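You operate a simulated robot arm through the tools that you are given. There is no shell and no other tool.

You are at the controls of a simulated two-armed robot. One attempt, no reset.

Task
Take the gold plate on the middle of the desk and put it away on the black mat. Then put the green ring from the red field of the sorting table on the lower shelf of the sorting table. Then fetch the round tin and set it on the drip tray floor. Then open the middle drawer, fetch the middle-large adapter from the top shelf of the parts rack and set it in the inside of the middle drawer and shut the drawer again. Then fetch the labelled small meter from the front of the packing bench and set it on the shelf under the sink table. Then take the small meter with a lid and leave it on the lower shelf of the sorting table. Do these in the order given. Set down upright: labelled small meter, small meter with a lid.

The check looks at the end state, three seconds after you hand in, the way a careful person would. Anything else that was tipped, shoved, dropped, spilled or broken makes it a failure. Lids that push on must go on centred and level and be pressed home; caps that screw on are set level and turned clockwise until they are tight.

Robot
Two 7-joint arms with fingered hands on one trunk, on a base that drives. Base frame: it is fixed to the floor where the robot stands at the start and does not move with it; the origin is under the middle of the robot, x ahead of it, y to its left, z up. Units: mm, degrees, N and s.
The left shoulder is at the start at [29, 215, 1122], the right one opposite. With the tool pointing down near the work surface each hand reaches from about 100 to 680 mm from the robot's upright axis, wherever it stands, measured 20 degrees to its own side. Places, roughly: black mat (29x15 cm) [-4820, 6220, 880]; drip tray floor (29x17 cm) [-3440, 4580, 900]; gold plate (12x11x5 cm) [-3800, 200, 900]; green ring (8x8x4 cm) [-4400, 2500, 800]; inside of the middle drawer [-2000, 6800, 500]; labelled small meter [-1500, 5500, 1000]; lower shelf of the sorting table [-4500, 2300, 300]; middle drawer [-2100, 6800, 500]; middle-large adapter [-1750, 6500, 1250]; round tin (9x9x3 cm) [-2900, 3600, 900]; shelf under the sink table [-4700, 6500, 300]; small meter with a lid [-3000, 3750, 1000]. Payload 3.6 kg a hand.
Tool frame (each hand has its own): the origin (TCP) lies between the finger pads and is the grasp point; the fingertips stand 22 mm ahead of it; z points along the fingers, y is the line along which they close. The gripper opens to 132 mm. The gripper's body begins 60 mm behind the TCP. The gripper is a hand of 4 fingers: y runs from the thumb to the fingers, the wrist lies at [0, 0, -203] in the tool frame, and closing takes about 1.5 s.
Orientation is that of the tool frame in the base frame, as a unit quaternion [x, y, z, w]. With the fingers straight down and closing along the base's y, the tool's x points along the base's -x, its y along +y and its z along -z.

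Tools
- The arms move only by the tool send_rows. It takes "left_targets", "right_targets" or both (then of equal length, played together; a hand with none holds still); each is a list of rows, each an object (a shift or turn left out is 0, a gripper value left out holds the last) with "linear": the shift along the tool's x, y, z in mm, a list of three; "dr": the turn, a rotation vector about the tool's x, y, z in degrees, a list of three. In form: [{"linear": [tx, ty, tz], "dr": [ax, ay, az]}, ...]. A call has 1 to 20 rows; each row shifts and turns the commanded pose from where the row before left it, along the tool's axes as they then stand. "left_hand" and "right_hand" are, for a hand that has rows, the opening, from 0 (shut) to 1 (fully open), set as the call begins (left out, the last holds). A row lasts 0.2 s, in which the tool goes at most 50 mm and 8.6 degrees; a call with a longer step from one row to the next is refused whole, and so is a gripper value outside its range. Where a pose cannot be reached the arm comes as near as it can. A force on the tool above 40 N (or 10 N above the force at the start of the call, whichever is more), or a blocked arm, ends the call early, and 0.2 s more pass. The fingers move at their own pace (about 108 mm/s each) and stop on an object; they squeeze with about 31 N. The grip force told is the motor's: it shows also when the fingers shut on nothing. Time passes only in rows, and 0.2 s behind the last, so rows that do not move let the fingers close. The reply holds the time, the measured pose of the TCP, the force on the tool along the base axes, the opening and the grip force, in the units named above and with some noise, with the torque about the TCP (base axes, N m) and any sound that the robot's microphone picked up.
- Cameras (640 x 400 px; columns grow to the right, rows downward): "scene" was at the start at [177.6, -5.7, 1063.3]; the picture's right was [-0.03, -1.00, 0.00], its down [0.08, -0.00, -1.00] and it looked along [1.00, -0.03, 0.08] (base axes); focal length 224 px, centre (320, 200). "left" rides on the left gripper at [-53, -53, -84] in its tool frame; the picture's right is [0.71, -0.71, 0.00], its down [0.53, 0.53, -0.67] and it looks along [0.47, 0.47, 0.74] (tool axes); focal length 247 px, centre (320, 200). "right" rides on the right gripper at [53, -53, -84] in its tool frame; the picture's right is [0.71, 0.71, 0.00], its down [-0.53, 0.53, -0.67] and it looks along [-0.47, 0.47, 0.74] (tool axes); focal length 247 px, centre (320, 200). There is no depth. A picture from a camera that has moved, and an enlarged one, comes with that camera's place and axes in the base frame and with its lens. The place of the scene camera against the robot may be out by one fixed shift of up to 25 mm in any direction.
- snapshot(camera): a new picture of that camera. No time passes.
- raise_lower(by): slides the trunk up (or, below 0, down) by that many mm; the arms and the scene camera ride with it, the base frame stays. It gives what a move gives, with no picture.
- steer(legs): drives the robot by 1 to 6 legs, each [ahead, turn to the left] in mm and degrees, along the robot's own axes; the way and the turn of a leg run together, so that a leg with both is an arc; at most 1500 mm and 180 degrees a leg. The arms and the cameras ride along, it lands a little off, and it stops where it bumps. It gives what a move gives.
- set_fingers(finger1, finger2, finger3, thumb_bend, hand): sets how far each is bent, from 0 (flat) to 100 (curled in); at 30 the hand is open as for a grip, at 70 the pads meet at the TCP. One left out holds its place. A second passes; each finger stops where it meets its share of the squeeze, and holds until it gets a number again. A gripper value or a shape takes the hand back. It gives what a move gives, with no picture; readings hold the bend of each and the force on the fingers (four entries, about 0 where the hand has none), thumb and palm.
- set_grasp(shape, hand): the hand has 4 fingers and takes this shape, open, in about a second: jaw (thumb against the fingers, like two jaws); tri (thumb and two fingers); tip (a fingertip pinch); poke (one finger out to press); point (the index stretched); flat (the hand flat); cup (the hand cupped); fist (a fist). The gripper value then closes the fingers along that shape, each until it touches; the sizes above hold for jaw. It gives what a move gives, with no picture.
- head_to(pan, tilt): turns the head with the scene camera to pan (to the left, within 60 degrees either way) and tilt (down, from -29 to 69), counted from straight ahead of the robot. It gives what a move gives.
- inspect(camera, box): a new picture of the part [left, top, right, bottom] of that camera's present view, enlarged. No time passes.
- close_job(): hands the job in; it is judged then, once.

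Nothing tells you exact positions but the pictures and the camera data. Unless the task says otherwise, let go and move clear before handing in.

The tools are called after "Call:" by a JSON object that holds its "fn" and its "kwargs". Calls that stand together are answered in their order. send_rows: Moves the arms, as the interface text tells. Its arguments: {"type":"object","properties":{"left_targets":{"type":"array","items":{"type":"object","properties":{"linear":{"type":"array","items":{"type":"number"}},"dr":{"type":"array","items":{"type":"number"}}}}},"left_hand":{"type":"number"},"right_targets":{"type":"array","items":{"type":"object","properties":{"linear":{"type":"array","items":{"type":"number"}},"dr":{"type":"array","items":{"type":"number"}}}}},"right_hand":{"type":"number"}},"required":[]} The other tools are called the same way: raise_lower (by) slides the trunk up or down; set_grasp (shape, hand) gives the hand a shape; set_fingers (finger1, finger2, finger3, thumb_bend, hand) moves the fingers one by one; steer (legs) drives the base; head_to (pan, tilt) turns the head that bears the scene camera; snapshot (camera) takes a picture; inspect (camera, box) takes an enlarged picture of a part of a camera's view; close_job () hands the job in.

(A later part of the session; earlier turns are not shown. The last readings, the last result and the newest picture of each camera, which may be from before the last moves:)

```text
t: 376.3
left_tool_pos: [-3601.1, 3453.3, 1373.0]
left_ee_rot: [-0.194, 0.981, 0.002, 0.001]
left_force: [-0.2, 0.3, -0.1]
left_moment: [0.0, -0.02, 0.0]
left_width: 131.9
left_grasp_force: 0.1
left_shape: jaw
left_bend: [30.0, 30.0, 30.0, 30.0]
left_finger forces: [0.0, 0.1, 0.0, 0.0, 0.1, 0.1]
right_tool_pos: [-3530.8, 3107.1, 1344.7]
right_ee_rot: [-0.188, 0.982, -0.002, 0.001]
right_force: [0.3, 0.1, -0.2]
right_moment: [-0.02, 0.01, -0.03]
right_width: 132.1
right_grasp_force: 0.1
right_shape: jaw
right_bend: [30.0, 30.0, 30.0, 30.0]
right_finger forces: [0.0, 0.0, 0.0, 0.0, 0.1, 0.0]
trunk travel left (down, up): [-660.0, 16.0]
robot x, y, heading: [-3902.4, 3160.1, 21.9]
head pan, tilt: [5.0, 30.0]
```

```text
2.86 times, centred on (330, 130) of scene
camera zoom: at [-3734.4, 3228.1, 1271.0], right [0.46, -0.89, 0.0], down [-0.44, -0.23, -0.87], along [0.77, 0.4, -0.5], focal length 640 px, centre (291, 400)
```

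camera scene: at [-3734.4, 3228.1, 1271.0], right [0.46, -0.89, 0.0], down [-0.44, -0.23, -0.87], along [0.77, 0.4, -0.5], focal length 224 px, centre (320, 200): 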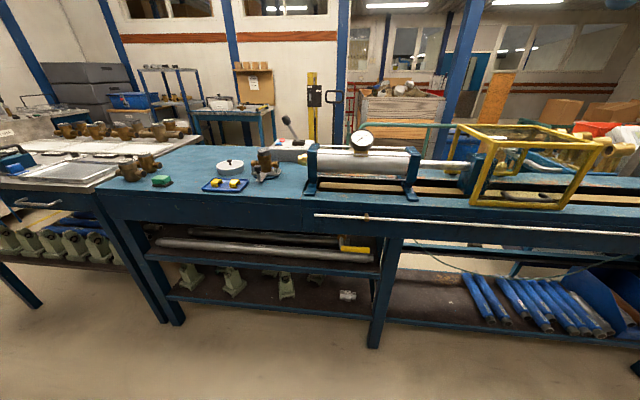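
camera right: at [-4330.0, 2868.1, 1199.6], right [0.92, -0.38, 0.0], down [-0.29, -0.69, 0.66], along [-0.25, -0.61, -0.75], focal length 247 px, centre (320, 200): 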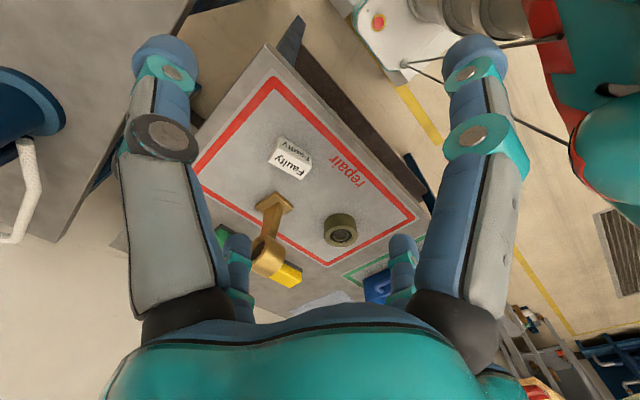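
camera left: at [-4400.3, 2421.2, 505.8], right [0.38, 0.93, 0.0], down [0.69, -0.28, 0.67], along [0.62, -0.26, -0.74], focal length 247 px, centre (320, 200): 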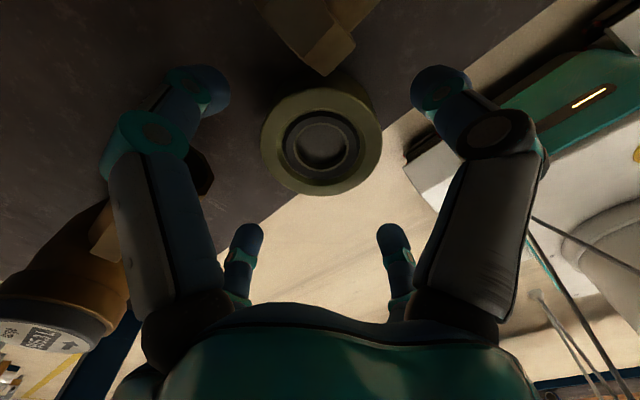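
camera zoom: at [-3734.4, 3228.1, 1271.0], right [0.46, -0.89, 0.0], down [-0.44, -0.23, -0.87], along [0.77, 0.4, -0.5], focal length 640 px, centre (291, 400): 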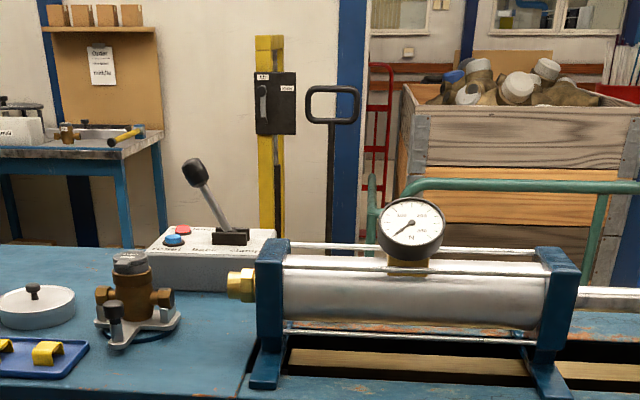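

The bench holds a lidded white dish, a brass meter on a tripod, a lever box and the cylinder; the tin must be just behind the cylinder. I'll drive up to the bench and look down with a hand camera.

Call:
{"fn": "steer", "kwargs": {"legs": [[560, 0]]}}

Call:
{"fn": "head_to", "kwargs": {"pan": 0, "tilt": 45}}

Call:
{"fn": "snapshot", "kwargs": {"camera": "scene"}}

Call:
{"fn": "snapshot", "kwargs": {"camera": "right"}}

Call:
{"fn": "snapshot", "kwargs": {"camera": "left"}}

```text
t: 379.5
left_tool_pos: [-3085.0, 3667.4, 1372.9]
left_ee_rot: [-0.196, 0.981, 0.002, 0.0]
left_force: [0.3, -0.5, 0.8]
left_moment: [0.01, 0.0, 0.01]
left_width: 132.0
left_grasp_force: 0.1
left_shape: jaw
left_bend: [30.0, 30.0, 30.0, 30.0]
left_finger forces: [0.0, 0.0, 0.1, 0.0, 0.1, 0.1]
right_tool_pos: [-3014.4, 3323.8, 1344.1]
right_ee_rot: [-0.191, 0.982, -0.002, 0.001]
right_force: [-0.1, -0.2, 0.0]
right_moment: [0.02, 0.0, -0.06]
right_width: 132.2
right_grasp_force: 0.0
right_shape: jaw
right_bend: [30.0, 30.0, 30.0, 30.0]
right_finger forces: [0.1, 0.1, 0.0, 0.0, 0.1, 0.1]
trunk travel left (down, up): [-660.0, 16.0]
robot x, y, heading: [-3386.3, 3370.8, 22.5]
head pan, tilt: [5.0, 30.0]
```

```text
t: 380.3
left_tool_pos: [-3086.1, 3668.4, 1373.7]
left_ee_rot: [-0.197, 0.98, 0.002, 0.001]
left_force: [0.5, -1.1, 0.1]
left_moment: [-0.02, 0.02, -0.03]
left_width: 132.2
left_grasp_force: 0.1
left_shape: jaw
left_bend: [30.0, 30.0, 30.0, 30.0]
left_finger forces: [0.0, 0.0, 0.0, 0.1, 0.0, 0.0]
right_tool_pos: [-3014.6, 3322.9, 1345.0]
right_ee_rot: [-0.19, 0.982, -0.002, 0.001]
right_force: [0.0, -0.6, -0.1]
right_moment: [0.0, -0.01, 0.05]
right_width: 132.0
right_grasp_force: 0.0
right_shape: jaw
right_bend: [30.0, 30.0, 30.0, 30.0]
right_finger forces: [0.0, 0.0, 0.0, 0.0, 0.0, 0.0]
trunk travel left (down, up): [-660.0, 16.0]
robot x, y, heading: [-3378.6, 3373.9, 22.4]
head pan, tilt: [0.0, 45.0]
```

```text
taken
camera scene: at [-3222.9, 3431.7, 1248.4], right [0.38, -0.92, 0.0], down [-0.65, -0.27, -0.71], along [0.65, 0.27, -0.71], focal length 224 px, centre (320, 200)
```

scene: 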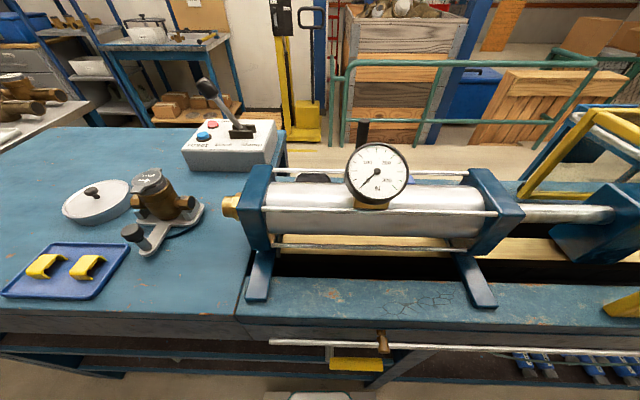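

```text
taken
camera right: at [-3044.5, 3253.7, 1426.9], right [-0.92, 0.39, 0.0], down [0.29, 0.69, 0.67], along [0.26, 0.61, -0.75], focal length 247 px, centre (320, 200)
```

right: 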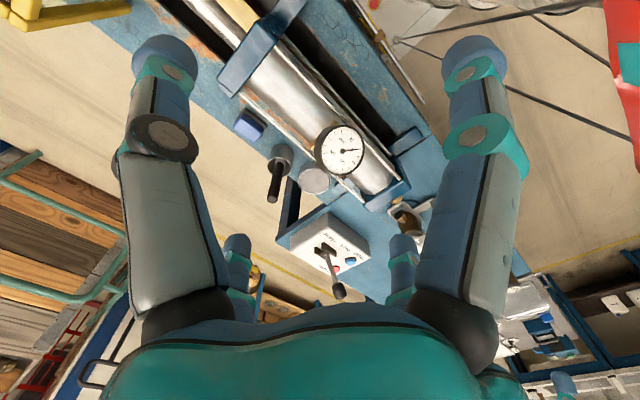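

```text
taken
camera left: at [-3015.8, 3640.4, 1458.1], right [-0.38, -0.93, 0.0], down [-0.69, 0.28, 0.67], along [-0.62, 0.26, -0.74], focal length 247 px, centre (320, 200)
```

left: 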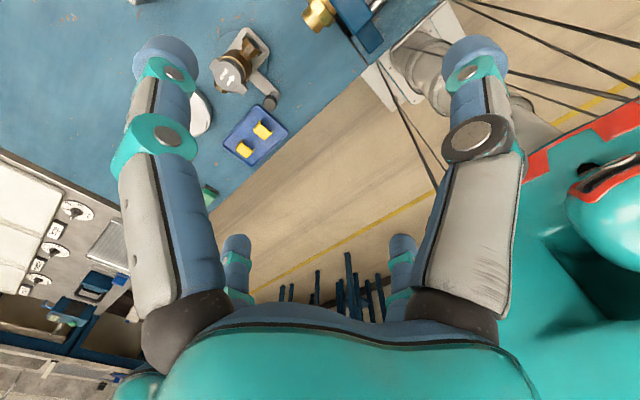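

The right hand camera sees a round grey tin just behind the cylinder, next to a black item. I'll zoom in.

Call:
{"fn": "inspect", "kwargs": {"camera": "right", "box": [210, 90, 410, 230]}}

Call:
{"fn": "inspect", "kwargs": {"camera": "left", "box": [170, 0, 400, 210]}}

```text
2.86 times, centred on (310, 160) of right
camera zoom: at [-3044.5, 3253.7, 1426.9], right [-0.92, 0.39, 0.0], down [0.29, 0.69, 0.67], along [0.26, 0.61, -0.75], focal length 706 px, centre (349, 314)
```

zoom: 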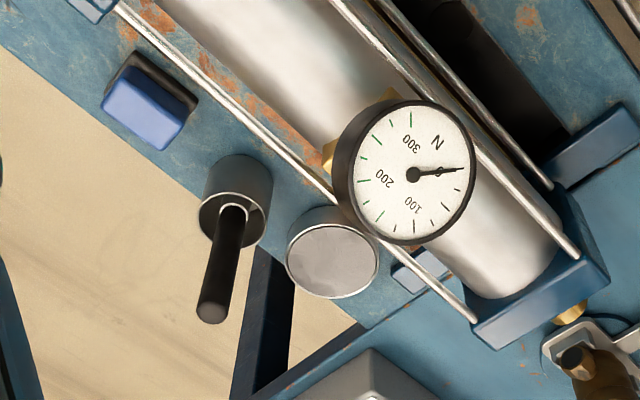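

```text
1.90 times, centred on (285, 105) of left
camera zoom: at [-3015.8, 3640.4, 1458.1], right [-0.38, -0.93, 0.0], down [-0.69, 0.28, 0.67], along [-0.62, 0.26, -0.74], focal length 470 px, centre (387, 381)
```

zoom: 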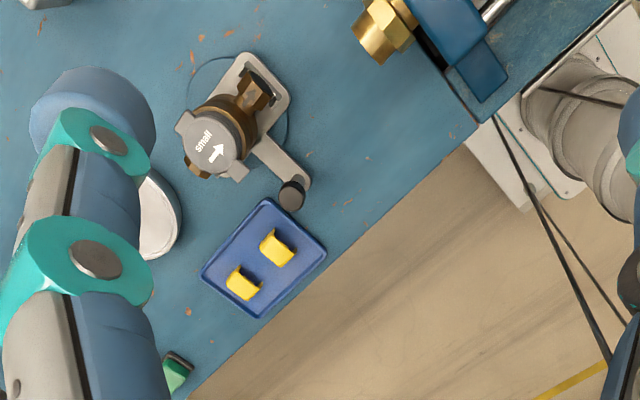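

The tin sits at about (-2865, 3631) on the bench's far ledge, top at z ≈ 885, with a black-handled item on one side and the lever box on the other. I'll drive 55 mm closer, lower the trunk a bit, and bring the left hand over it turned by 45° so the fingers fit between the neighbours.

Call:
{"fn": "steer", "kwargs": {"legs": [[55, 0]]}}

Call:
{"fn": "raise_lower", "kwargs": {"by": -100}}

Call:
{"fn": "send_rows", "kwargs": {"left_targets": [{"dr": [0, 0, -7.5]}, {"dr": [0, 0, -7.5]}, {"dr": [0, 0, -7.5]}, {"dr": [0, 0, -7.5]}, {"dr": [0, 0, -7.5]}, {"dr": [0, 0, -7.5]}]}}

```text
t: 381.2
left_tool_pos: [-3056.9, 3679.3, 1374.5]
left_ee_rot: [-0.195, 0.981, 0.003, 0.0]
left_force: [-1.1, 1.1, -0.7]
left_moment: [0.03, -0.04, -0.02]
left_width: 132.0
left_grasp_force: 0.0
left_shape: jaw
left_bend: [30.0, 30.0, 30.0, 30.0]
left_finger forces: [0.1, 0.0, 0.1, 0.0, 0.0, 0.1]
right_tool_pos: [-2985.6, 3334.2, 1344.5]
right_ee_rot: [-0.19, 0.982, -0.001, 0.001]
right_force: [0.6, 0.2, -0.2]
right_moment: [-0.02, 0.06, -0.02]
right_width: 132.1
right_grasp_force: 0.1
right_shape: jaw
right_bend: [30.0, 30.0, 30.0, 30.0]
right_finger forces: [0.0, 0.0, 0.1, 0.0, 0.0, 0.0]
trunk travel left (down, up): [-660.0, 16.0]
robot x, y, heading: [-3350.8, 3387.9, 17.2]
head pan, tilt: [0.0, 45.0]
```

```text
t: 382.6
left_tool_pos: [-3057.9, 3678.4, 1274.9]
left_ee_rot: [-0.196, 0.981, 0.004, 0.001]
left_force: [0.7, -0.4, -0.7]
left_moment: [0.01, 0.0, 0.0]
left_width: 132.3
left_grasp_force: 0.0
left_shape: jaw
left_bend: [30.0, 30.0, 30.0, 30.0]
left_finger forces: [0.0, 0.0, 0.1, 0.1, 0.1, 0.0]
right_tool_pos: [-2985.4, 3334.0, 1244.4]
right_ee_rot: [-0.189, 0.982, -0.002, 0.001]
right_force: [-0.3, -1.5, -0.7]
right_moment: [0.04, -0.02, -0.01]
right_width: 132.1
right_grasp_force: 0.0
right_shape: jaw
right_bend: [30.0, 30.0, 30.0, 30.0]
right_finger forces: [0.0, 0.0, 0.1, 0.0, 0.0, 0.0]
trunk travel left (down, up): [-560.0, 116.0]
robot x, y, heading: [-3355.9, 3386.6, 17.2]
head pan, tilt: [0.0, 45.0]
```

```text
t: 383.9
left_tool_pos: [-3057.2, 3679.6, 1276.0]
left_ee_rot: [-0.557, 0.83, 0.003, 0.001]
left_force: [0.3, -0.7, -1.2]
left_moment: [0.01, 0.01, -0.02]
left_width: 132.1
left_grasp_force: 0.0
left_shape: jaw
left_bend: [30.0, 30.0, 30.0, 30.0]
left_finger forces: [0.0, 0.1, 0.0, 0.1, 0.0, 0.0]
right_tool_pos: [-2986.1, 3334.3, 1245.3]
right_ee_rot: [-0.19, 0.982, -0.001, 0.001]
right_force: [-0.1, 0.2, -0.1]
right_moment: [0.01, -0.05, -0.01]
right_width: 131.9
right_grasp_force: 0.2
right_shape: jaw
right_bend: [30.0, 30.0, 30.0, 30.0]
right_finger forces: [0.1, 0.0, 0.1, 0.1, 0.0, 0.0]
trunk travel left (down, up): [-560.0, 116.0]
robot x, y, heading: [-3352.2, 3384.5, 17.3]
head pan, tilt: [0.0, 45.0]
```

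The base seems to have nudged the bench's foot lightly and turned 5°. I'll back off 20 mm and move the left hand over the tin, staying high.

Call:
{"fn": "steer", "kwargs": {"legs": [[-20, 0]]}}

Call:
{"fn": "send_rows", "kwargs": {"left_targets": [{"linear": [-6, -40, 0]}, {"linear": [-6, -40, 0]}, {"linear": [-6, -40, 0]}, {"linear": [-6, -40, 0]}, {"linear": [-6, -40, 0]}, {"linear": [0, -15, 0]}]}}

Call:
{"fn": "snapshot", "kwargs": {"camera": "left"}}

Call:
{"fn": "snapshot", "kwargs": {"camera": "scene"}}

```text
t: 384.7
left_tool_pos: [-3076.1, 3673.9, 1274.4]
left_ee_rot: [-0.557, 0.831, 0.001, 0.001]
left_force: [-0.6, 0.4, -0.5]
left_moment: [0.0, 0.0, 0.01]
left_width: 132.1
left_grasp_force: 0.1
left_shape: jaw
left_bend: [30.0, 30.0, 30.0, 30.0]
left_finger forces: [0.0, 0.1, 0.0, 0.0, 0.1, 0.0]
right_tool_pos: [-3004.6, 3329.7, 1244.9]
right_ee_rot: [-0.19, 0.982, -0.002, 0.001]
right_force: [0.4, -0.1, -1.5]
right_moment: [-0.02, 0.0, 0.0]
right_width: 132.5
right_grasp_force: 0.1
right_shape: jaw
right_bend: [30.0, 30.0, 30.0, 30.0]
right_finger forces: [0.0, 0.1, 0.0, 0.0, 0.1, 0.0]
trunk travel left (down, up): [-560.0, 116.0]
robot x, y, heading: [-3367.6, 3381.8, 17.3]
head pan, tilt: [0.0, 45.0]
```

```text
t: 386.1
left_tool_pos: [-2865.4, 3621.5, 1279.0]
left_ee_rot: [-0.556, 0.831, 0.002, 0.001]
left_force: [0.2, -0.4, 0.1]
left_moment: [0.04, -0.01, 0.03]
left_width: 131.7
left_grasp_force: 0.1
left_shape: jaw
left_bend: [30.0, 30.0, 30.0, 30.0]
left_finger forces: [0.0, 0.0, 0.0, 0.1, 0.0, 0.0]
right_tool_pos: [-3004.1, 3330.0, 1245.5]
right_ee_rot: [-0.19, 0.982, -0.002, 0.0]
right_force: [0.3, 0.2, 0.2]
right_moment: [0.0, 0.03, 0.02]
right_width: 132.4
right_grasp_force: 0.0
right_shape: jaw
right_bend: [30.0, 30.0, 30.0, 30.0]
right_finger forces: [0.0, 0.0, 0.0, 0.0, 0.0, 0.0]
trunk travel left (down, up): [-560.0, 116.0]
robot x, y, heading: [-3370.5, 3382.7, 17.2]
head pan, tilt: [0.0, 45.0]
```

```text
taken
camera left: at [-2795.7, 3650.5, 1362.0], right [0.38, -0.92, -0.01], down [-0.69, -0.29, 0.67], along [-0.62, -0.25, -0.75], focal length 247 px, centre (320, 200)
```

left: 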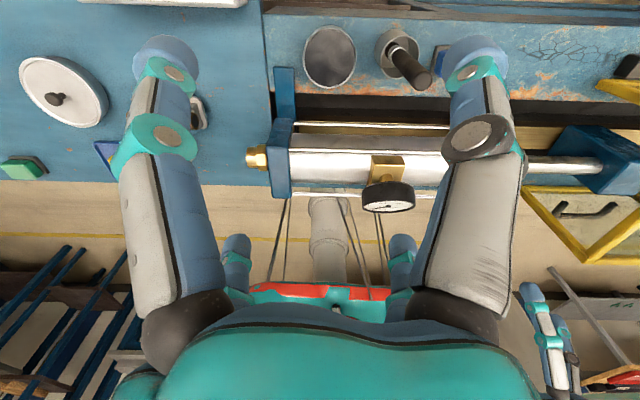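

```text
taken
camera scene: at [-3209.1, 3427.1, 1148.0], right [0.3, -0.95, 0.0], down [-0.68, -0.21, -0.71], along [0.67, 0.21, -0.71], focal length 224 px, centre (320, 200)
```

scene: 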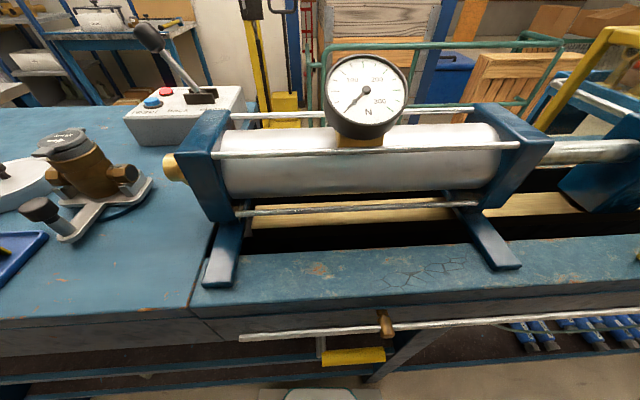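

The tin is at about (-2882, 3597), with enough room around it. I'll centre over it and descend part way.

Call:
{"fn": "send_rows", "kwargs": {"left_targets": [{"linear": [29.5, 5.7, 0]}, {"linear": [0, 0, 45]}, {"linear": [0, 0, 45]}, {"linear": [0, 0, 45]}, {"linear": [0, 0, 45]}, {"linear": [0, 0, 45]}, {"linear": [0, 0, 45]}]}}

Call:
{"fn": "snapshot", "kwargs": {"camera": "left"}}

```text
t: 387.7
left_tool_pos: [-2882.3, 3596.3, 1004.4]
left_ee_rot: [-0.556, 0.831, 0.002, 0.001]
left_force: [0.0, 0.1, 0.8]
left_moment: [0.02, -0.01, 0.03]
left_width: 131.8
left_grasp_force: 0.1
left_shape: jaw
left_bend: [30.0, 30.0, 30.0, 30.0]
left_finger forces: [0.0, 0.1, 0.1, 0.1, 0.0, 0.0]
right_tool_pos: [-3004.1, 3329.2, 1244.8]
right_ee_rot: [-0.191, 0.982, -0.002, 0.0]
right_force: [0.3, -1.1, 0.0]
right_moment: [-0.02, 0.03, 0.0]
right_width: 132.2
right_grasp_force: 0.1
right_shape: jaw
right_bend: [30.0, 30.0, 30.0, 30.0]
right_finger forces: [0.0, 0.1, 0.0, 0.0, 0.0, 0.1]
trunk travel left (down, up): [-560.0, 116.0]
robot x, y, heading: [-3374.5, 3385.8, 17.5]
head pan, tilt: [0.0, 45.0]
```

```text
taken
camera left: at [-2812.6, 3626.3, 1088.8], right [0.38, -0.92, 0.0], down [-0.69, -0.29, 0.67], along [-0.62, -0.25, -0.74], focal length 247 px, centre (320, 200)
```

left: 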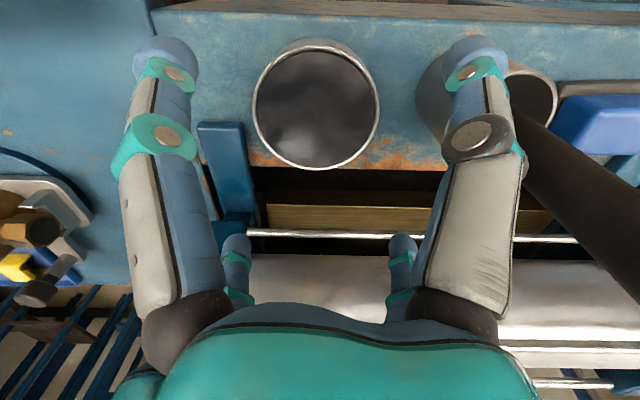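

Call:
{"fn": "send_rows", "kwargs": {"left_targets": [{"linear": [-5.5, -1.5, 0]}, {"linear": [0, 0, 30]}, {"linear": [0, 0, 20]}]}}

Call:
{"fn": "snapshot", "kwargs": {"camera": "left"}}

```text
t: 388.5
left_tool_pos: [-2881.3, 3600.0, 954.3]
left_ee_rot: [-0.556, 0.831, 0.002, 0.002]
left_force: [-0.2, 0.6, -0.3]
left_moment: [-0.01, -0.03, 0.0]
left_width: 132.2
left_grasp_force: 0.1
left_shape: jaw
left_bend: [30.0, 30.0, 30.0, 30.0]
left_finger forces: [0.0, 0.0, 0.0, 0.0, 0.0, 0.0]
right_tool_pos: [-3004.8, 3329.8, 1245.7]
right_ee_rot: [-0.19, 0.982, -0.002, 0.001]
right_force: [0.3, 0.0, 0.6]
right_moment: [-0.01, 0.01, 0.01]
right_width: 131.8
right_grasp_force: 0.1
right_shape: jaw
right_bend: [30.0, 30.0, 30.0, 30.0]
right_finger forces: [0.0, 0.0, 0.1, 0.0, 0.0, 0.0]
trunk travel left (down, up): [-560.0, 116.0]
robot x, y, heading: [-3373.3, 3380.4, 17.6]
head pan, tilt: [0.0, 45.0]
```

```text
taken
camera left: at [-2811.3, 3630.3, 1038.8], right [0.38, -0.92, -0.01], down [-0.69, -0.29, 0.67], along [-0.62, -0.25, -0.74], focal length 247 px, centre (320, 200)
```

left: 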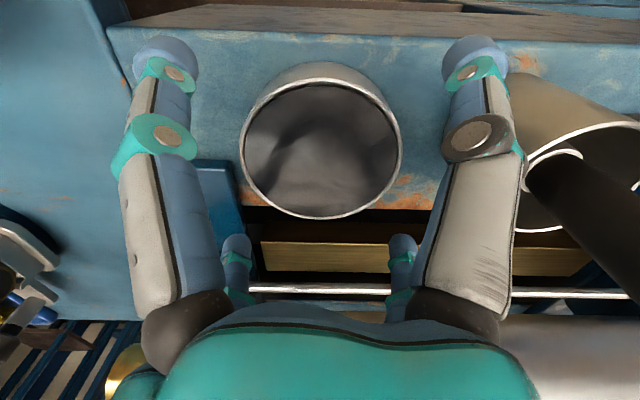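

Centred. I'll lower the last 45 mm and close on the tin.

Call:
{"fn": "send_rows", "kwargs": {"left_targets": [{"linear": [-1, -1, 20]}, {"linear": [0, 0, 15]}, {"linear": [0, 0, 7]}, {"linear": [0, 0, 0]}]}}

Call:
{"fn": "send_rows", "kwargs": {"left_targets": [{"linear": [0, 0, 0]}, {"linear": [0, 0, 0]}, {"linear": [0, 0, 0]}, {"linear": [0, 0, 0]}, {"linear": [0, 0, 0]}, {"linear": [0, 0, 0]}, {"linear": [0, 0, 0]}, {"linear": [0, 0, 0]}], "left_hand": 0}}

Call:
{"fn": "snapshot", "kwargs": {"camera": "left"}}

```text
t: 389.6
left_tool_pos: [-2875.2, 3599.8, 918.6]
left_ee_rot: [-0.557, 0.83, 0.0, 0.005]
left_force: [-6.5, 0.1, 12.7]
left_moment: [-0.07, 0.25, 0.0]
left_width: 132.0
left_grasp_force: 0.0
left_shape: jaw
left_bend: [30.0, 28.0, 28.0, 30.0]
left_finger forces: [3.4, 3.1, 4.8, 0.0, 1.3, 0.1]
right_tool_pos: [-3005.7, 3328.7, 1245.4]
right_ee_rot: [-0.19, 0.982, -0.002, 0.001]
right_force: [-0.9, -0.1, 0.4]
right_moment: [0.01, -0.02, 0.01]
right_width: 132.4
right_grasp_force: 0.1
right_shape: jaw
right_bend: [30.0, 30.0, 30.0, 30.0]
right_finger forces: [0.0, 0.0, 0.0, 0.0, 0.1, 0.0]
trunk travel left (down, up): [-560.0, 116.0]
robot x, y, heading: [-3370.8, 3380.4, 17.2]
head pan, tilt: [0.0, 45.0]
stopped in row 4 (left hand): the force on the tool passed its limit at 42 N (the readings are from after the stop); the commanded pose is now the measured one
```

```text
t: 391.4
left_tool_pos: [-2875.0, 3599.4, 921.8]
left_ee_rot: [-0.557, 0.831, -0.002, 0.008]
left_force: [0.3, 2.2, 39.2]
left_moment: [-0.21, 1.02, -0.01]
left_width: 72.4
left_grasp_force: 31.0
left_shape: jaw
left_bend: [35.0, 30.0, 32.0, 68.0]
left_finger forces: [35.2, 46.8, 45.1, 0.1, 29.7, 0.0]
right_tool_pos: [-3009.0, 3328.3, 1247.3]
right_ee_rot: [-0.19, 0.982, -0.001, 0.003]
right_force: [0.2, -0.1, -0.4]
right_moment: [0.01, 0.0, 0.01]
right_width: 132.0
right_grasp_force: 0.1
right_shape: jaw
right_bend: [30.0, 30.0, 30.0, 30.0]
right_finger forces: [0.0, 0.0, 0.0, 0.0, 0.0, 0.1]
trunk travel left (down, up): [-560.0, 116.0]
robot x, y, heading: [-3375.4, 3384.1, 17.2]
head pan, tilt: [0.0, 45.0]
```

```text
taken
camera left: at [-2806.6, 3630.0, 1007.8], right [0.38, -0.92, 0.0], down [-0.7, -0.29, 0.66], along [-0.61, -0.25, -0.75], focal length 247 px, centre (320, 200)
```

left: 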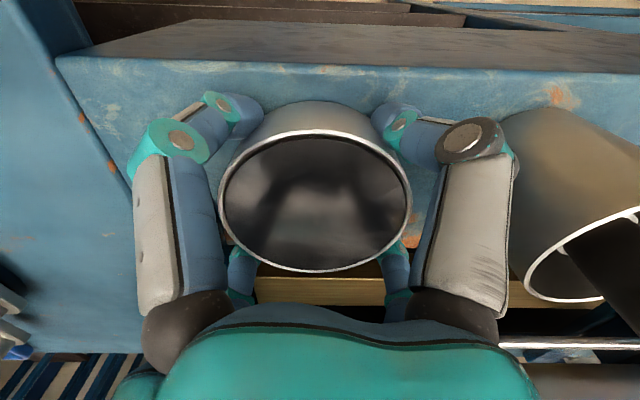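

The fingers have closed around the tin with the tips on the bench. I'll lift slowly and check.

Call:
{"fn": "send_rows", "kwargs": {"left_targets": [{"linear": [0, 0, -4]}, {"linear": [0, 0, -4]}, {"linear": [0, 0, -6]}, {"linear": [0, 0, -10]}, {"linear": [0, 0, 0]}]}}

Call:
{"fn": "snapshot", "kwargs": {"camera": "left"}}

Call:
{"fn": "snapshot", "kwargs": {"camera": "right"}}

```text
t: 392.6
left_tool_pos: [-2874.7, 3600.0, 941.3]
left_ee_rot: [-0.557, 0.83, -0.001, 0.003]
left_force: [-1.2, 0.2, -2.5]
left_moment: [-0.02, 0.02, 0.03]
left_width: 72.6
left_grasp_force: 31.0
left_shape: jaw
left_bend: [35.0, 30.0, 32.0, 69.0]
left_finger forces: [31.7, 33.3, 31.9, 0.1, 30.0, 0.1]
right_tool_pos: [-3003.7, 3328.9, 1244.4]
right_ee_rot: [-0.19, 0.982, -0.002, 0.0]
right_force: [0.7, -0.3, -1.2]
right_moment: [0.01, 0.01, 0.02]
right_width: 132.0
right_grasp_force: 0.1
right_shape: jaw
right_bend: [30.0, 30.0, 30.0, 30.0]
right_finger forces: [0.0, 0.0, 0.0, 0.0, 0.0, 0.0]
trunk travel left (down, up): [-560.0, 116.0]
robot x, y, heading: [-3370.7, 3383.5, 17.5]
head pan, tilt: [0.0, 45.0]
```

```text
taken
camera left: at [-2805.8, 3630.4, 1025.3], right [0.39, -0.92, 0.0], down [-0.69, -0.29, 0.66], along [-0.61, -0.25, -0.75], focal length 247 px, centre (320, 200)
```

left: 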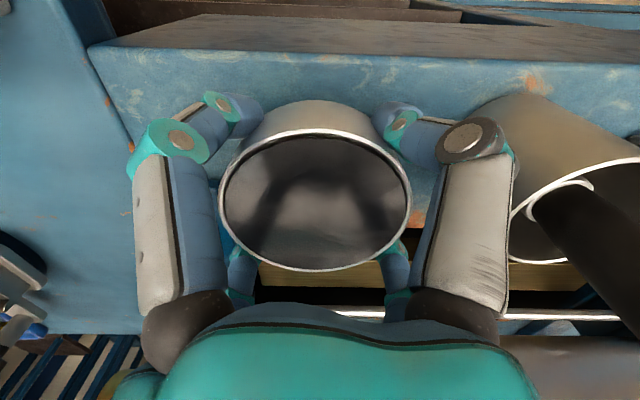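

```text
taken
camera right: at [-3034.3, 3259.7, 1328.0], right [-0.92, 0.39, 0.0], down [0.29, 0.69, 0.67], along [0.26, 0.61, -0.75], focal length 247 px, centre (320, 200)
```

right: 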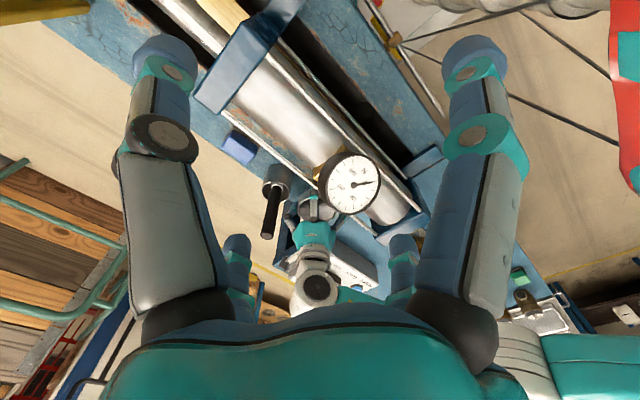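

The tin is held securely (about 31 N per finger). I'll lift it straight up above the cylinder, then reverse from the bench.

Call:
{"fn": "send_rows", "kwargs": {"left_targets": [{"linear": [0, 0, -30]}, {"linear": [0, 0, -40]}, {"linear": [0, 0, -40]}, {"linear": [0, 0, -40]}, {"linear": [0, 0, -40]}, {"linear": [0, 0, -40]}, {"linear": [0, 0, -40]}, {"linear": [0, 0, -40]}, {"linear": [0, 0, -20]}]}}

Call:
{"fn": "steer", "kwargs": {"legs": [[-480, 0]]}}

Call:
{"fn": "snapshot", "kwargs": {"camera": "scene"}}

```text
t: 394.6
left_tool_pos: [-2878.3, 3601.5, 1271.3]
left_ee_rot: [-0.556, 0.831, 0.0, 0.003]
left_force: [0.0, 0.3, -2.4]
left_moment: [0.0, -0.04, 0.03]
left_width: 72.2
left_grasp_force: 31.0
left_shape: jaw
left_bend: [35.0, 30.0, 32.0, 69.0]
left_finger forces: [31.6, 32.7, 31.5, 0.0, 29.8, 0.0]
right_tool_pos: [-3003.7, 3329.1, 1245.7]
right_ee_rot: [-0.19, 0.982, -0.001, 0.001]
right_force: [0.3, 0.1, -0.5]
right_moment: [-0.03, -0.01, 0.01]
right_width: 131.8
right_grasp_force: 0.1
right_shape: jaw
right_bend: [30.0, 30.0, 30.0, 30.0]
right_finger forces: [0.1, 0.1, 0.0, 0.0, 0.2, 0.0]
trunk travel left (down, up): [-560.0, 116.0]
robot x, y, heading: [-3372.1, 3381.1, 17.4]
head pan, tilt: [0.0, 45.0]
```

```text
t: 397.5
left_tool_pos: [-3347.5, 3454.8, 1270.8]
left_ee_rot: [-0.559, 0.829, 0.0, 0.004]
left_force: [0.6, 0.2, -3.4]
left_moment: [-0.04, 0.01, 0.03]
left_width: 72.4
left_grasp_force: 30.7
left_shape: jaw
left_bend: [35.0, 30.0, 32.0, 69.0]
left_finger forces: [31.6, 32.7, 31.5, 0.1, 29.8, 0.0]
right_tool_pos: [-3473.2, 3183.0, 1244.7]
right_ee_rot: [-0.192, 0.981, -0.001, 0.001]
right_force: [-0.1, 0.2, 0.5]
right_moment: [0.01, 0.0, 0.02]
right_width: 132.1
right_grasp_force: 0.1
right_shape: jaw
right_bend: [30.0, 30.0, 30.0, 30.0]
right_finger forces: [0.1, 0.0, 0.0, 0.1, 0.1, 0.0]
trunk travel left (down, up): [-560.0, 116.0]
robot x, y, heading: [-3841.6, 3239.0, 17.5]
head pan, tilt: [0.0, 45.0]
```

```text
taken
camera scene: at [-3678.3, 3280.3, 1148.1], right [0.3, -0.95, 0.0], down [-0.67, -0.21, -0.71], along [0.67, 0.21, -0.71], focal length 224 px, centre (320, 200)
```

scene: 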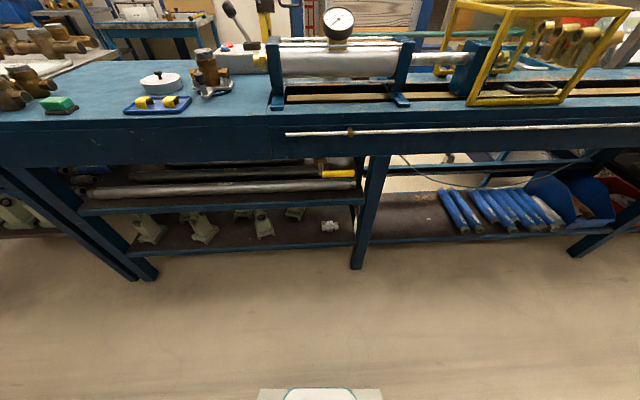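

Call:
{"fn": "send_rows", "kwargs": {"left_targets": [{"linear": [5.5, 30, 0]}, {"linear": [5.5, 30, 0]}, {"linear": [5.5, 30, 0]}, {"linear": [5.5, 30, 0]}, {"linear": [5.5, 30, 0]}, {"linear": [0, 30, 0]}]}}

Call:
{"fn": "steer", "kwargs": {"legs": [[0, 30]]}}

Call:
{"fn": "steer", "kwargs": {"legs": [[0, 30]]}}

Call:
{"fn": "steer", "kwargs": {"legs": [[0, 31]]}}

Call:
{"fn": "steer", "kwargs": {"legs": [[1000, 0]]}}

Call:
{"fn": "head_to", "kwargs": {"pan": -50, "tilt": 25}}

Call:
{"fn": "snapshot", "kwargs": {"camera": "scene"}}

```text
t: 398.9
left_tool_pos: [-3524.0, 3499.6, 1272.8]
left_ee_rot: [-0.559, 0.829, 0.0, 0.004]
left_force: [-1.0, 1.1, -3.1]
left_moment: [0.0, -0.02, 0.01]
left_width: 72.5
left_grasp_force: 30.8
left_shape: jaw
left_bend: [35.0, 30.0, 32.0, 69.0]
left_finger forces: [31.6, 32.3, 31.6, 0.0, 29.6, 0.0]
right_tool_pos: [-3474.0, 3182.9, 1245.3]
right_ee_rot: [-0.193, 0.981, -0.003, 0.001]
right_force: [-0.7, -0.5, 0.0]
right_moment: [-0.04, -0.02, 0.01]
right_width: 131.7
right_grasp_force: 0.1
right_shape: jaw
right_bend: [30.0, 30.0, 30.0, 30.0]
right_finger forces: [0.0, 0.0, 0.1, 0.1, 0.0, 0.1]
trunk travel left (down, up): [-560.0, 116.0]
robot x, y, heading: [-3840.7, 3235.7, 17.7]
head pan, tilt: [0.0, 45.0]
```

```text
t: 400.8
left_tool_pos: [-3699.6, 3617.6, 1272.9]
left_ee_rot: [0.753, -0.658, 0.001, -0.005]
left_force: [-0.1, -0.7, -3.6]
left_moment: [0.02, -0.01, -0.03]
left_width: 72.4
left_grasp_force: 31.0
left_shape: jaw
left_bend: [35.0, 30.0, 32.0, 69.0]
left_finger forces: [31.6, 31.8, 31.1, 0.0, 29.5, 0.0]
right_tool_pos: [-3497.5, 3371.9, 1245.2]
right_ee_rot: [-0.438, 0.899, -0.002, 0.001]
right_force: [0.6, -0.5, -0.2]
right_moment: [-0.02, 0.01, -0.02]
right_width: 132.1
right_grasp_force: 0.1
right_shape: jaw
right_bend: [30.0, 30.0, 30.0, 30.0]
right_finger forces: [0.0, 0.0, 0.0, 0.0, 0.0, 0.0]
trunk travel left (down, up): [-560.0, 116.0]
robot x, y, heading: [-3828.0, 3219.6, 47.7]
head pan, tilt: [0.0, 45.0]
```

```text
t: 402.7
left_tool_pos: [-3913.5, 3631.5, 1273.6]
left_ee_rot: [0.897, -0.443, -0.002, -0.002]
left_force: [0.2, 0.0, -4.5]
left_moment: [0.02, -0.01, 0.01]
left_width: 72.2
left_grasp_force: 30.7
left_shape: jaw
left_bend: [35.0, 31.0, 32.0, 69.0]
left_finger forces: [31.3, 31.8, 30.5, 0.0, 29.4, 0.0]
right_tool_pos: [-3616.2, 3514.6, 1245.9]
right_ee_rot: [-0.654, 0.757, 0.0, 0.002]
right_force: [0.8, 0.2, 1.0]
right_moment: [0.03, -0.01, -0.02]
right_width: 132.0
right_grasp_force: 0.0
right_shape: jaw
right_bend: [30.0, 30.0, 30.0, 30.0]
right_finger forces: [0.0, 0.0, 0.0, 0.0, 0.1, 0.0]
trunk travel left (down, up): [-560.0, 116.0]
robot x, y, heading: [-3800.8, 3210.4, 77.1]
head pan, tilt: [0.0, 45.0]
```

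```text
t: 404.6
left_tool_pos: [-4114.0, 3514.5, 1272.7]
left_ee_rot: [0.983, -0.186, -0.003, -0.002]
left_force: [0.2, 0.4, -3.3]
left_moment: [0.0, -0.01, 0.02]
left_width: 72.6
left_grasp_force: 30.6
left_shape: jaw
left_bend: [35.0, 31.0, 32.0, 69.0]
left_finger forces: [31.1, 31.8, 30.0, 0.0, 29.3, 0.1]
right_tool_pos: [-3799.4, 3567.8, 1247.3]
right_ee_rot: [0.834, -0.552, 0.001, -0.003]
right_force: [0.3, 1.9, 0.1]
right_moment: [-0.03, -0.01, 0.01]
right_width: 131.8
right_grasp_force: 0.1
right_shape: jaw
right_bend: [30.0, 30.0, 30.0, 30.0]
right_finger forces: [0.0, 0.0, 0.0, 0.1, 0.1, 0.2]
trunk travel left (down, up): [-560.0, 116.0]
robot x, y, heading: [-3771.0, 3223.7, 107.9]
head pan, tilt: [0.0, 45.0]
```

```text
t: 409.8
left_tool_pos: [-4421.4, 4451.6, 1274.0]
left_ee_rot: [0.983, -0.184, -0.002, -0.002]
left_force: [-0.3, -0.3, -3.3]
left_moment: [0.03, 0.02, 0.02]
left_width: 72.2
left_grasp_force: 31.1
left_shape: jaw
left_bend: [35.0, 31.0, 32.0, 70.0]
left_finger forces: [31.3, 32.1, 30.5, 0.1, 29.2, 0.1]
right_tool_pos: [-4109.1, 4506.9, 1248.2]
right_ee_rot: [0.835, -0.55, 0.0, -0.003]
right_force: [-0.1, -0.7, -0.3]
right_moment: [-0.02, 0.0, 0.04]
right_width: 131.9
right_grasp_force: 0.0
right_shape: jaw
right_bend: [30.0, 30.0, 30.0, 30.0]
right_finger forces: [0.1, 0.0, 0.0, 0.0, 0.1, 0.0]
trunk travel left (down, up): [-560.0, 116.0]
robot x, y, heading: [-4084.3, 4162.7, 108.3]
head pan, tilt: [0.0, 45.0]
```

```text
t: 410.9
left_tool_pos: [-4422.3, 4451.5, 1274.5]
left_ee_rot: [0.983, -0.184, -0.002, -0.002]
left_force: [0.2, -0.1, -2.2]
left_moment: [0.02, 0.02, 0.0]
left_width: 72.0
left_grasp_force: 31.2
left_shape: jaw
left_bend: [35.0, 31.0, 32.0, 70.0]
left_finger forces: [31.3, 32.2, 30.5, 0.0, 29.4, 0.0]
right_tool_pos: [-4109.4, 4507.4, 1248.4]
right_ee_rot: [0.834, -0.551, 0.0, -0.003]
right_force: [0.9, -0.1, 0.1]
right_moment: [0.0, -0.01, -0.01]
right_width: 132.0
right_grasp_force: 0.0
right_shape: jaw
right_bend: [30.0, 30.0, 30.0, 30.0]
right_finger forces: [0.0, 0.0, 0.1, 0.0, 0.0, 0.0]
trunk travel left (down, up): [-560.0, 116.0]
robot x, y, heading: [-4084.1, 4160.4, 108.0]
head pan, tilt: [-50.0, 25.0]
```

```text
taken
camera scene: at [-4047.3, 4311.2, 1178.6], right [0.85, -0.53, 0.0], down [-0.22, -0.36, -0.91], along [0.48, 0.77, -0.42], focal length 224 px, centre (320, 200)
```

scene: 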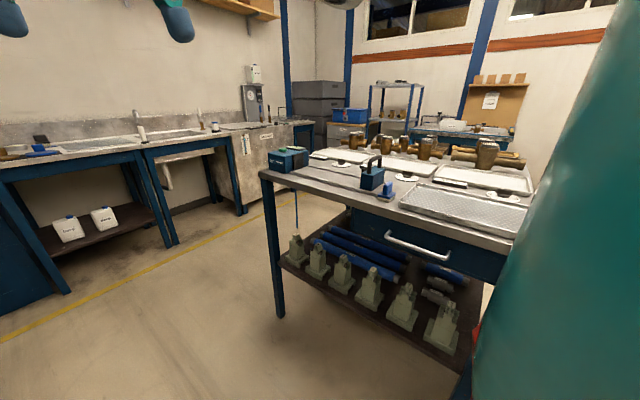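

I see the second bench with the silver mesh drip tray at its near edge. I'll turn right in steps to face it.

Call:
{"fn": "steer", "kwargs": {"legs": [[0, -29]]}}

Call:
{"fn": "steer", "kwargs": {"legs": [[0, -29]]}}

Call:
{"fn": "steer", "kwargs": {"legs": [[0, -29]]}}

Call:
{"fn": "head_to", "kwargs": {"pan": 10, "tilt": 35}}

Call:
{"fn": "snapshot", "kwargs": {"camera": "scene"}}

```text
t: 412.8
left_tool_pos: [-4238.7, 4578.2, 1274.5]
left_ee_rot: [0.905, -0.425, -0.001, -0.003]
left_force: [-0.6, 0.2, -3.2]
left_moment: [0.0, 0.0, -0.02]
left_width: 72.5
left_grasp_force: 31.0
left_shape: jaw
left_bend: [35.0, 31.0, 32.0, 70.0]
left_finger forces: [30.9, 31.8, 30.0, 0.1, 29.2, 0.1]
right_tool_pos: [-3937.0, 4474.5, 1248.5]
right_ee_rot: [-0.669, 0.743, -0.001, 0.002]
right_force: [0.9, 0.6, -0.3]
right_moment: [-0.01, 0.0, 0.01]
right_width: 131.9
right_grasp_force: 0.1
right_shape: jaw
right_bend: [30.0, 30.0, 30.0, 30.0]
right_finger forces: [0.0, 0.0, 0.0, 0.0, 0.0, 0.0]
trunk travel left (down, up): [-560.0, 116.0]
robot x, y, heading: [-4109.9, 4166.5, 78.9]
head pan, tilt: [-50.0, 25.0]
```

```text
t: 414.7
left_tool_pos: [-4023.9, 4593.5, 1274.7]
left_ee_rot: [0.771, -0.637, -0.001, -0.003]
left_force: [-0.2, 0.0, -2.8]
left_moment: [0.01, 0.0, -0.02]
left_width: 72.1
left_grasp_force: 30.6
left_shape: jaw
left_bend: [35.0, 31.0, 32.0, 70.0]
left_finger forces: [31.0, 31.6, 30.2, 0.0, 29.4, 0.0]
right_tool_pos: [-3809.4, 4354.3, 1248.6]
right_ee_rot: [-0.463, 0.886, -0.001, 0.002]
right_force: [-0.3, 0.6, 0.9]
right_moment: [0.01, 0.0, -0.03]
right_width: 132.0
right_grasp_force: 0.0
right_shape: jaw
right_bend: [30.0, 30.0, 30.0, 30.0]
right_finger forces: [0.1, 0.0, 0.1, 0.0, 0.0, 0.0]
trunk travel left (down, up): [-560.0, 116.0]
robot x, y, heading: [-4125.7, 4180.8, 49.9]
head pan, tilt: [-50.0, 25.0]
```

```text
t: 416.6
left_tool_pos: [-3834.4, 4489.4, 1274.5]
left_ee_rot: [-0.583, 0.812, 0.0, 0.002]
left_force: [0.0, 0.1, -3.0]
left_moment: [-0.01, -0.01, 0.0]
left_width: 72.3
left_grasp_force: 31.0
left_shape: jaw
left_bend: [35.0, 31.0, 32.0, 70.0]
left_finger forces: [31.1, 31.3, 30.2, 0.1, 29.4, 0.1]
right_tool_pos: [-3765.2, 4178.6, 1248.4]
right_ee_rot: [-0.223, 0.975, -0.002, 0.002]
right_force: [0.1, 0.7, 0.2]
right_moment: [0.0, -0.01, -0.03]
right_width: 132.1
right_grasp_force: 0.2
right_shape: jaw
right_bend: [30.0, 30.0, 30.0, 30.0]
right_finger forces: [0.0, 0.1, 0.0, 0.0, 0.1, 0.0]
trunk travel left (down, up): [-560.0, 116.0]
robot x, y, heading: [-4131.6, 4207.3, 21.0]
head pan, tilt: [-50.0, 25.0]
```

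```text
t: 417.9
left_tool_pos: [-3835.2, 4489.6, 1276.4]
left_ee_rot: [-0.583, 0.812, 0.0, 0.003]
left_force: [0.9, -0.4, -2.7]
left_moment: [0.0, -0.02, 0.0]
left_width: 72.1
left_grasp_force: 31.2
left_shape: jaw
left_bend: [35.0, 31.0, 32.0, 70.0]
left_finger forces: [31.2, 31.7, 30.5, 0.0, 29.7, 0.0]
right_tool_pos: [-3765.7, 4177.8, 1249.1]
right_ee_rot: [-0.223, 0.975, -0.003, 0.0]
right_force: [0.6, -0.7, 0.1]
right_moment: [0.0, -0.04, 0.01]
right_width: 132.1
right_grasp_force: 0.1
right_shape: jaw
right_bend: [30.0, 30.0, 30.0, 30.0]
right_finger forces: [0.1, 0.0, 0.0, 0.0, 0.1, 0.0]
trunk travel left (down, up): [-560.0, 116.0]
robot x, y, heading: [-4130.0, 4205.4, 21.0]
head pan, tilt: [10.0, 35.0]
```

```text
taken
camera scene: at [-3974.1, 4275.7, 1162.9], right [0.51, -0.86, 0.0], down [-0.49, -0.3, -0.82], along [0.7, 0.42, -0.57], focal length 224 px, centre (320, 200)
```

scene: 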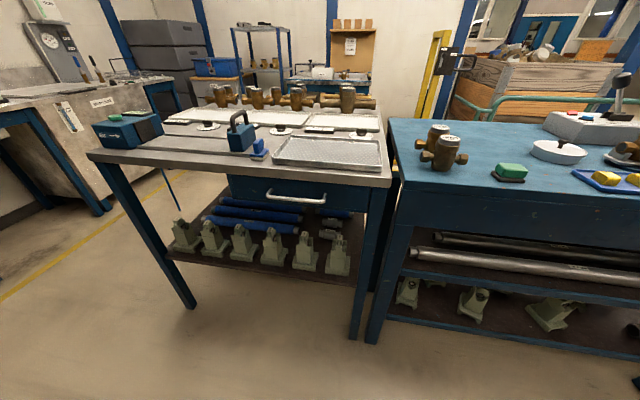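

The drip tray lies at the near edge of this bench, centre at about (-3400, 4575). I'll drive up and bring the tin over it.

Call:
{"fn": "steer", "kwargs": {"legs": [[350, 0]]}}

Call:
{"fn": "raise_lower", "kwargs": {"by": -120}}

Call:
{"fn": "head_to", "kwargs": {"pan": 10, "tilt": 45}}

Call:
{"fn": "snapshot", "kwargs": {"camera": "scene"}}

Call:
{"fn": "snapshot", "kwargs": {"camera": "right"}}

```text
t: 420.1
left_tool_pos: [-3503.5, 4614.8, 1276.5]
left_ee_rot: [-0.584, 0.812, 0.0, 0.004]
left_force: [0.5, -0.8, -2.7]
left_moment: [-0.01, 0.0, 0.01]
left_width: 72.1
left_grasp_force: 31.1
left_shape: jaw
left_bend: [35.0, 31.0, 32.0, 70.0]
left_finger forces: [31.2, 31.6, 30.5, 0.0, 29.8, 0.0]
right_tool_pos: [-3433.8, 4304.9, 1250.4]
right_ee_rot: [-0.223, 0.975, -0.002, 0.0]
right_force: [0.5, 0.0, 0.0]
right_moment: [-0.03, 0.0, -0.02]
right_width: 132.0
right_grasp_force: 0.0
right_shape: jaw
right_bend: [30.0, 30.0, 30.0, 30.0]
right_finger forces: [0.1, 0.1, 0.0, 0.1, 0.1, 0.1]
trunk travel left (down, up): [-560.0, 116.0]
robot x, y, heading: [-3802.7, 4333.3, 20.9]
head pan, tilt: [10.0, 35.0]
```

```text
t: 421.6
left_tool_pos: [-3504.5, 4615.7, 1156.6]
left_ee_rot: [-0.583, 0.812, 0.0, 0.004]
left_force: [0.3, 0.3, -3.7]
left_moment: [0.0, 0.0, 0.01]
left_width: 72.4
left_grasp_force: 30.9
left_shape: jaw
left_bend: [35.0, 31.0, 32.0, 70.0]
left_finger forces: [31.3, 31.6, 30.5, 0.0, 29.7, 0.0]
right_tool_pos: [-3435.4, 4305.2, 1130.9]
right_ee_rot: [-0.223, 0.975, -0.001, 0.002]
right_force: [-0.2, 0.3, 0.0]
right_moment: [-0.01, -0.02, -0.01]
right_width: 131.5
right_grasp_force: 0.0
right_shape: jaw
right_bend: [30.0, 30.0, 30.0, 30.0]
right_finger forces: [0.0, 0.0, 0.1, 0.0, 0.1, 0.0]
trunk travel left (down, up): [-440.0, 236.0]
robot x, y, heading: [-3804.2, 4334.0, 21.1]
head pan, tilt: [10.0, 35.0]
```

```text
t: 422.4
left_tool_pos: [-3504.8, 4615.8, 1156.2]
left_ee_rot: [-0.584, 0.812, 0.001, 0.004]
left_force: [-0.4, -0.1, -2.8]
left_moment: [0.04, 0.01, -0.01]
left_width: 71.9
left_grasp_force: 31.3
left_shape: jaw
left_bend: [35.0, 31.0, 32.0, 70.0]
left_finger forces: [31.2, 31.6, 30.5, 0.1, 29.6, 0.0]
right_tool_pos: [-3434.0, 4305.5, 1130.1]
right_ee_rot: [-0.222, 0.975, -0.002, 0.003]
right_force: [0.7, -0.1, 0.7]
right_moment: [0.01, -0.04, 0.01]
right_width: 132.2
right_grasp_force: 0.0
right_shape: jaw
right_bend: [30.0, 30.0, 30.0, 30.0]
right_finger forces: [0.0, 0.1, 0.0, 0.1, 0.0, 0.0]
trunk travel left (down, up): [-440.0, 236.0]
robot x, y, heading: [-3803.3, 4332.3, 21.1]
head pan, tilt: [10.0, 45.0]
```

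```text
taken
camera scene: at [-3648.6, 4398.9, 1026.6], right [0.52, -0.86, 0.0], down [-0.61, -0.36, -0.71], along [0.61, 0.36, -0.71], focal length 224 px, centre (320, 200)
```

scene: 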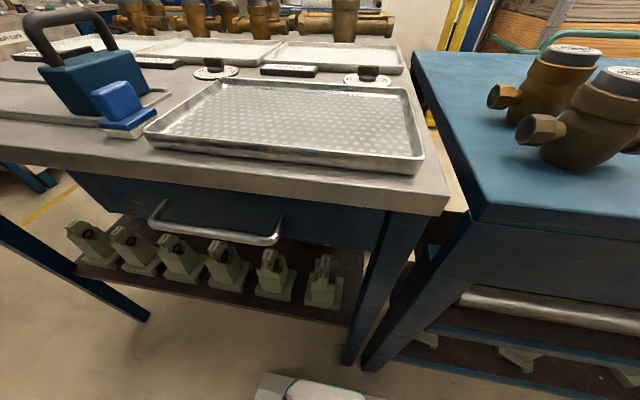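

```text
taken
camera right: at [-3460.5, 4233.6, 1212.6], right [-0.94, 0.33, -0.01], down [0.24, 0.7, 0.67], along [0.22, 0.63, -0.74], focal length 247 px, centre (320, 200)
```

right: 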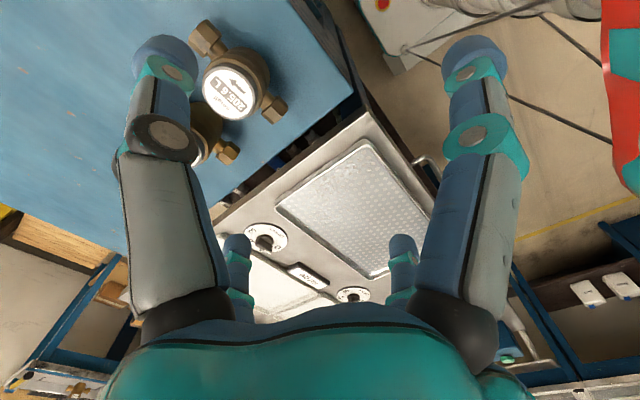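

Call:
{"fn": "send_rows", "kwargs": {"left_targets": [{"linear": [8.7, -35.4, 0]}, {"linear": [8.7, -35.4, 0]}, {"linear": [8.7, -35.4, 0]}, {"linear": [0, 0, 40]}, {"linear": [0, 0, 40]}, {"linear": [0, 0, 40]}, {"linear": [0, 0, 40]}]}}

Call:
{"fn": "snapshot", "kwargs": {"camera": "scene"}}

Call:
{"fn": "snapshot", "kwargs": {"camera": "left"}}

```text
t: 424.0
left_tool_pos: [-3411.4, 4558.9, 996.7]
left_ee_rot: [-0.583, 0.812, 0.001, 0.003]
left_force: [0.2, -0.2, -3.4]
left_moment: [0.02, -0.05, -0.02]
left_width: 72.3
left_grasp_force: 30.5
left_shape: jaw
left_bend: [35.0, 31.0, 32.0, 70.0]
left_finger forces: [31.1, 31.1, 30.2, 0.0, 29.5, 0.1]
right_tool_pos: [-3434.3, 4304.9, 1129.4]
right_ee_rot: [-0.223, 0.975, -0.001, 0.001]
right_force: [0.0, 0.6, -0.4]
right_moment: [0.0, 0.03, 0.01]
right_width: 131.8
right_grasp_force: 0.0
right_shape: jaw
right_bend: [30.0, 30.0, 30.0, 30.0]
right_finger forces: [0.1, 0.0, 0.0, 0.0, 0.0, 0.1]
trunk travel left (down, up): [-440.0, 236.0]
robot x, y, heading: [-3801.6, 4334.2, 21.0]
head pan, tilt: [10.0, 45.0]
```

```text
taken
camera scene: at [-3648.2, 4399.0, 1026.5], right [0.52, -0.86, 0.0], down [-0.61, -0.36, -0.71], along [0.61, 0.36, -0.71], focal length 224 px, centre (320, 200)
```

scene: 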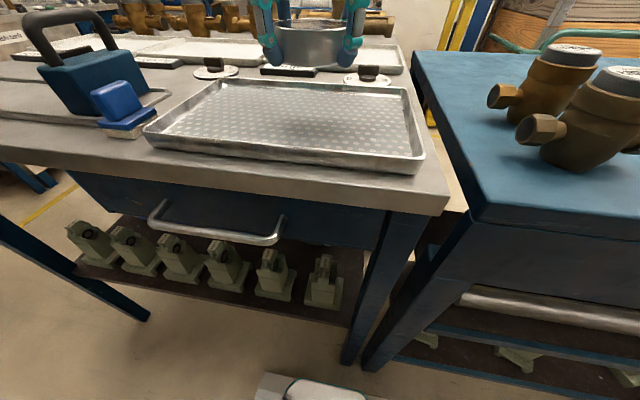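

```text
taken
camera left: at [-3344.1, 4592.8, 1081.2], right [0.44, -0.9, 0.0], down [-0.67, -0.33, 0.66], along [-0.59, -0.29, -0.75], focal length 247 px, centre (320, 200)
```

left: 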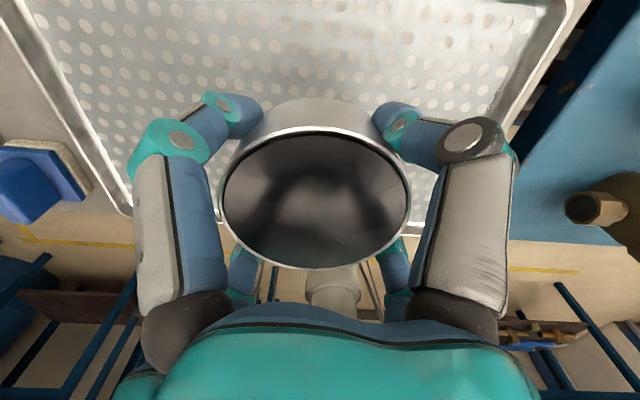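

Call:
{"fn": "send_rows", "kwargs": {"left_targets": [{"linear": [6.4, 7.7, 0]}, {"linear": [0, 0, 30]}, {"linear": [0, 0, 20]}, {"linear": [0, 0, 8]}, {"linear": [0, 0, 0]}]}}

Call:
{"fn": "inspect", "kwargs": {"camera": "scene", "box": [130, 20, 450, 220]}}

```text
t: 425.2
left_tool_pos: [-3420.4, 4554.8, 938.1]
left_ee_rot: [-0.584, 0.812, 0.001, 0.004]
left_force: [0.1, -0.1, -3.5]
left_moment: [-0.01, 0.0, 0.0]
left_width: 71.9
left_grasp_force: 31.5
left_shape: jaw
left_bend: [35.0, 31.0, 32.0, 70.0]
left_finger forces: [31.1, 30.9, 30.2, 0.0, 29.4, 0.1]
right_tool_pos: [-3434.4, 4303.6, 1131.2]
right_ee_rot: [-0.222, 0.975, -0.001, 0.001]
right_force: [1.1, 0.5, 0.4]
right_moment: [0.04, 0.01, 0.02]
right_width: 132.3
right_grasp_force: 0.1
right_shape: jaw
right_bend: [30.0, 30.0, 30.0, 30.0]
right_finger forces: [0.0, 0.0, 0.0, 0.0, 0.0, 0.0]
trunk travel left (down, up): [-440.0, 236.0]
robot x, y, heading: [-3804.9, 4331.8, 20.9]
head pan, tilt: [10.0, 45.0]
```

```text
2.00 times, centred on (290, 120) of scene
camera zoom: at [-3648.6, 4398.9, 1026.5], right [0.52, -0.86, 0.0], down [-0.61, -0.36, -0.71], along [0.61, 0.36, -0.71], focal length 448 px, centre (380, 360)
```

zoom: 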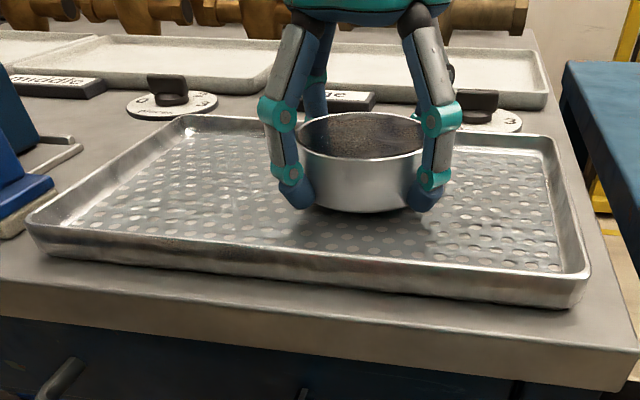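

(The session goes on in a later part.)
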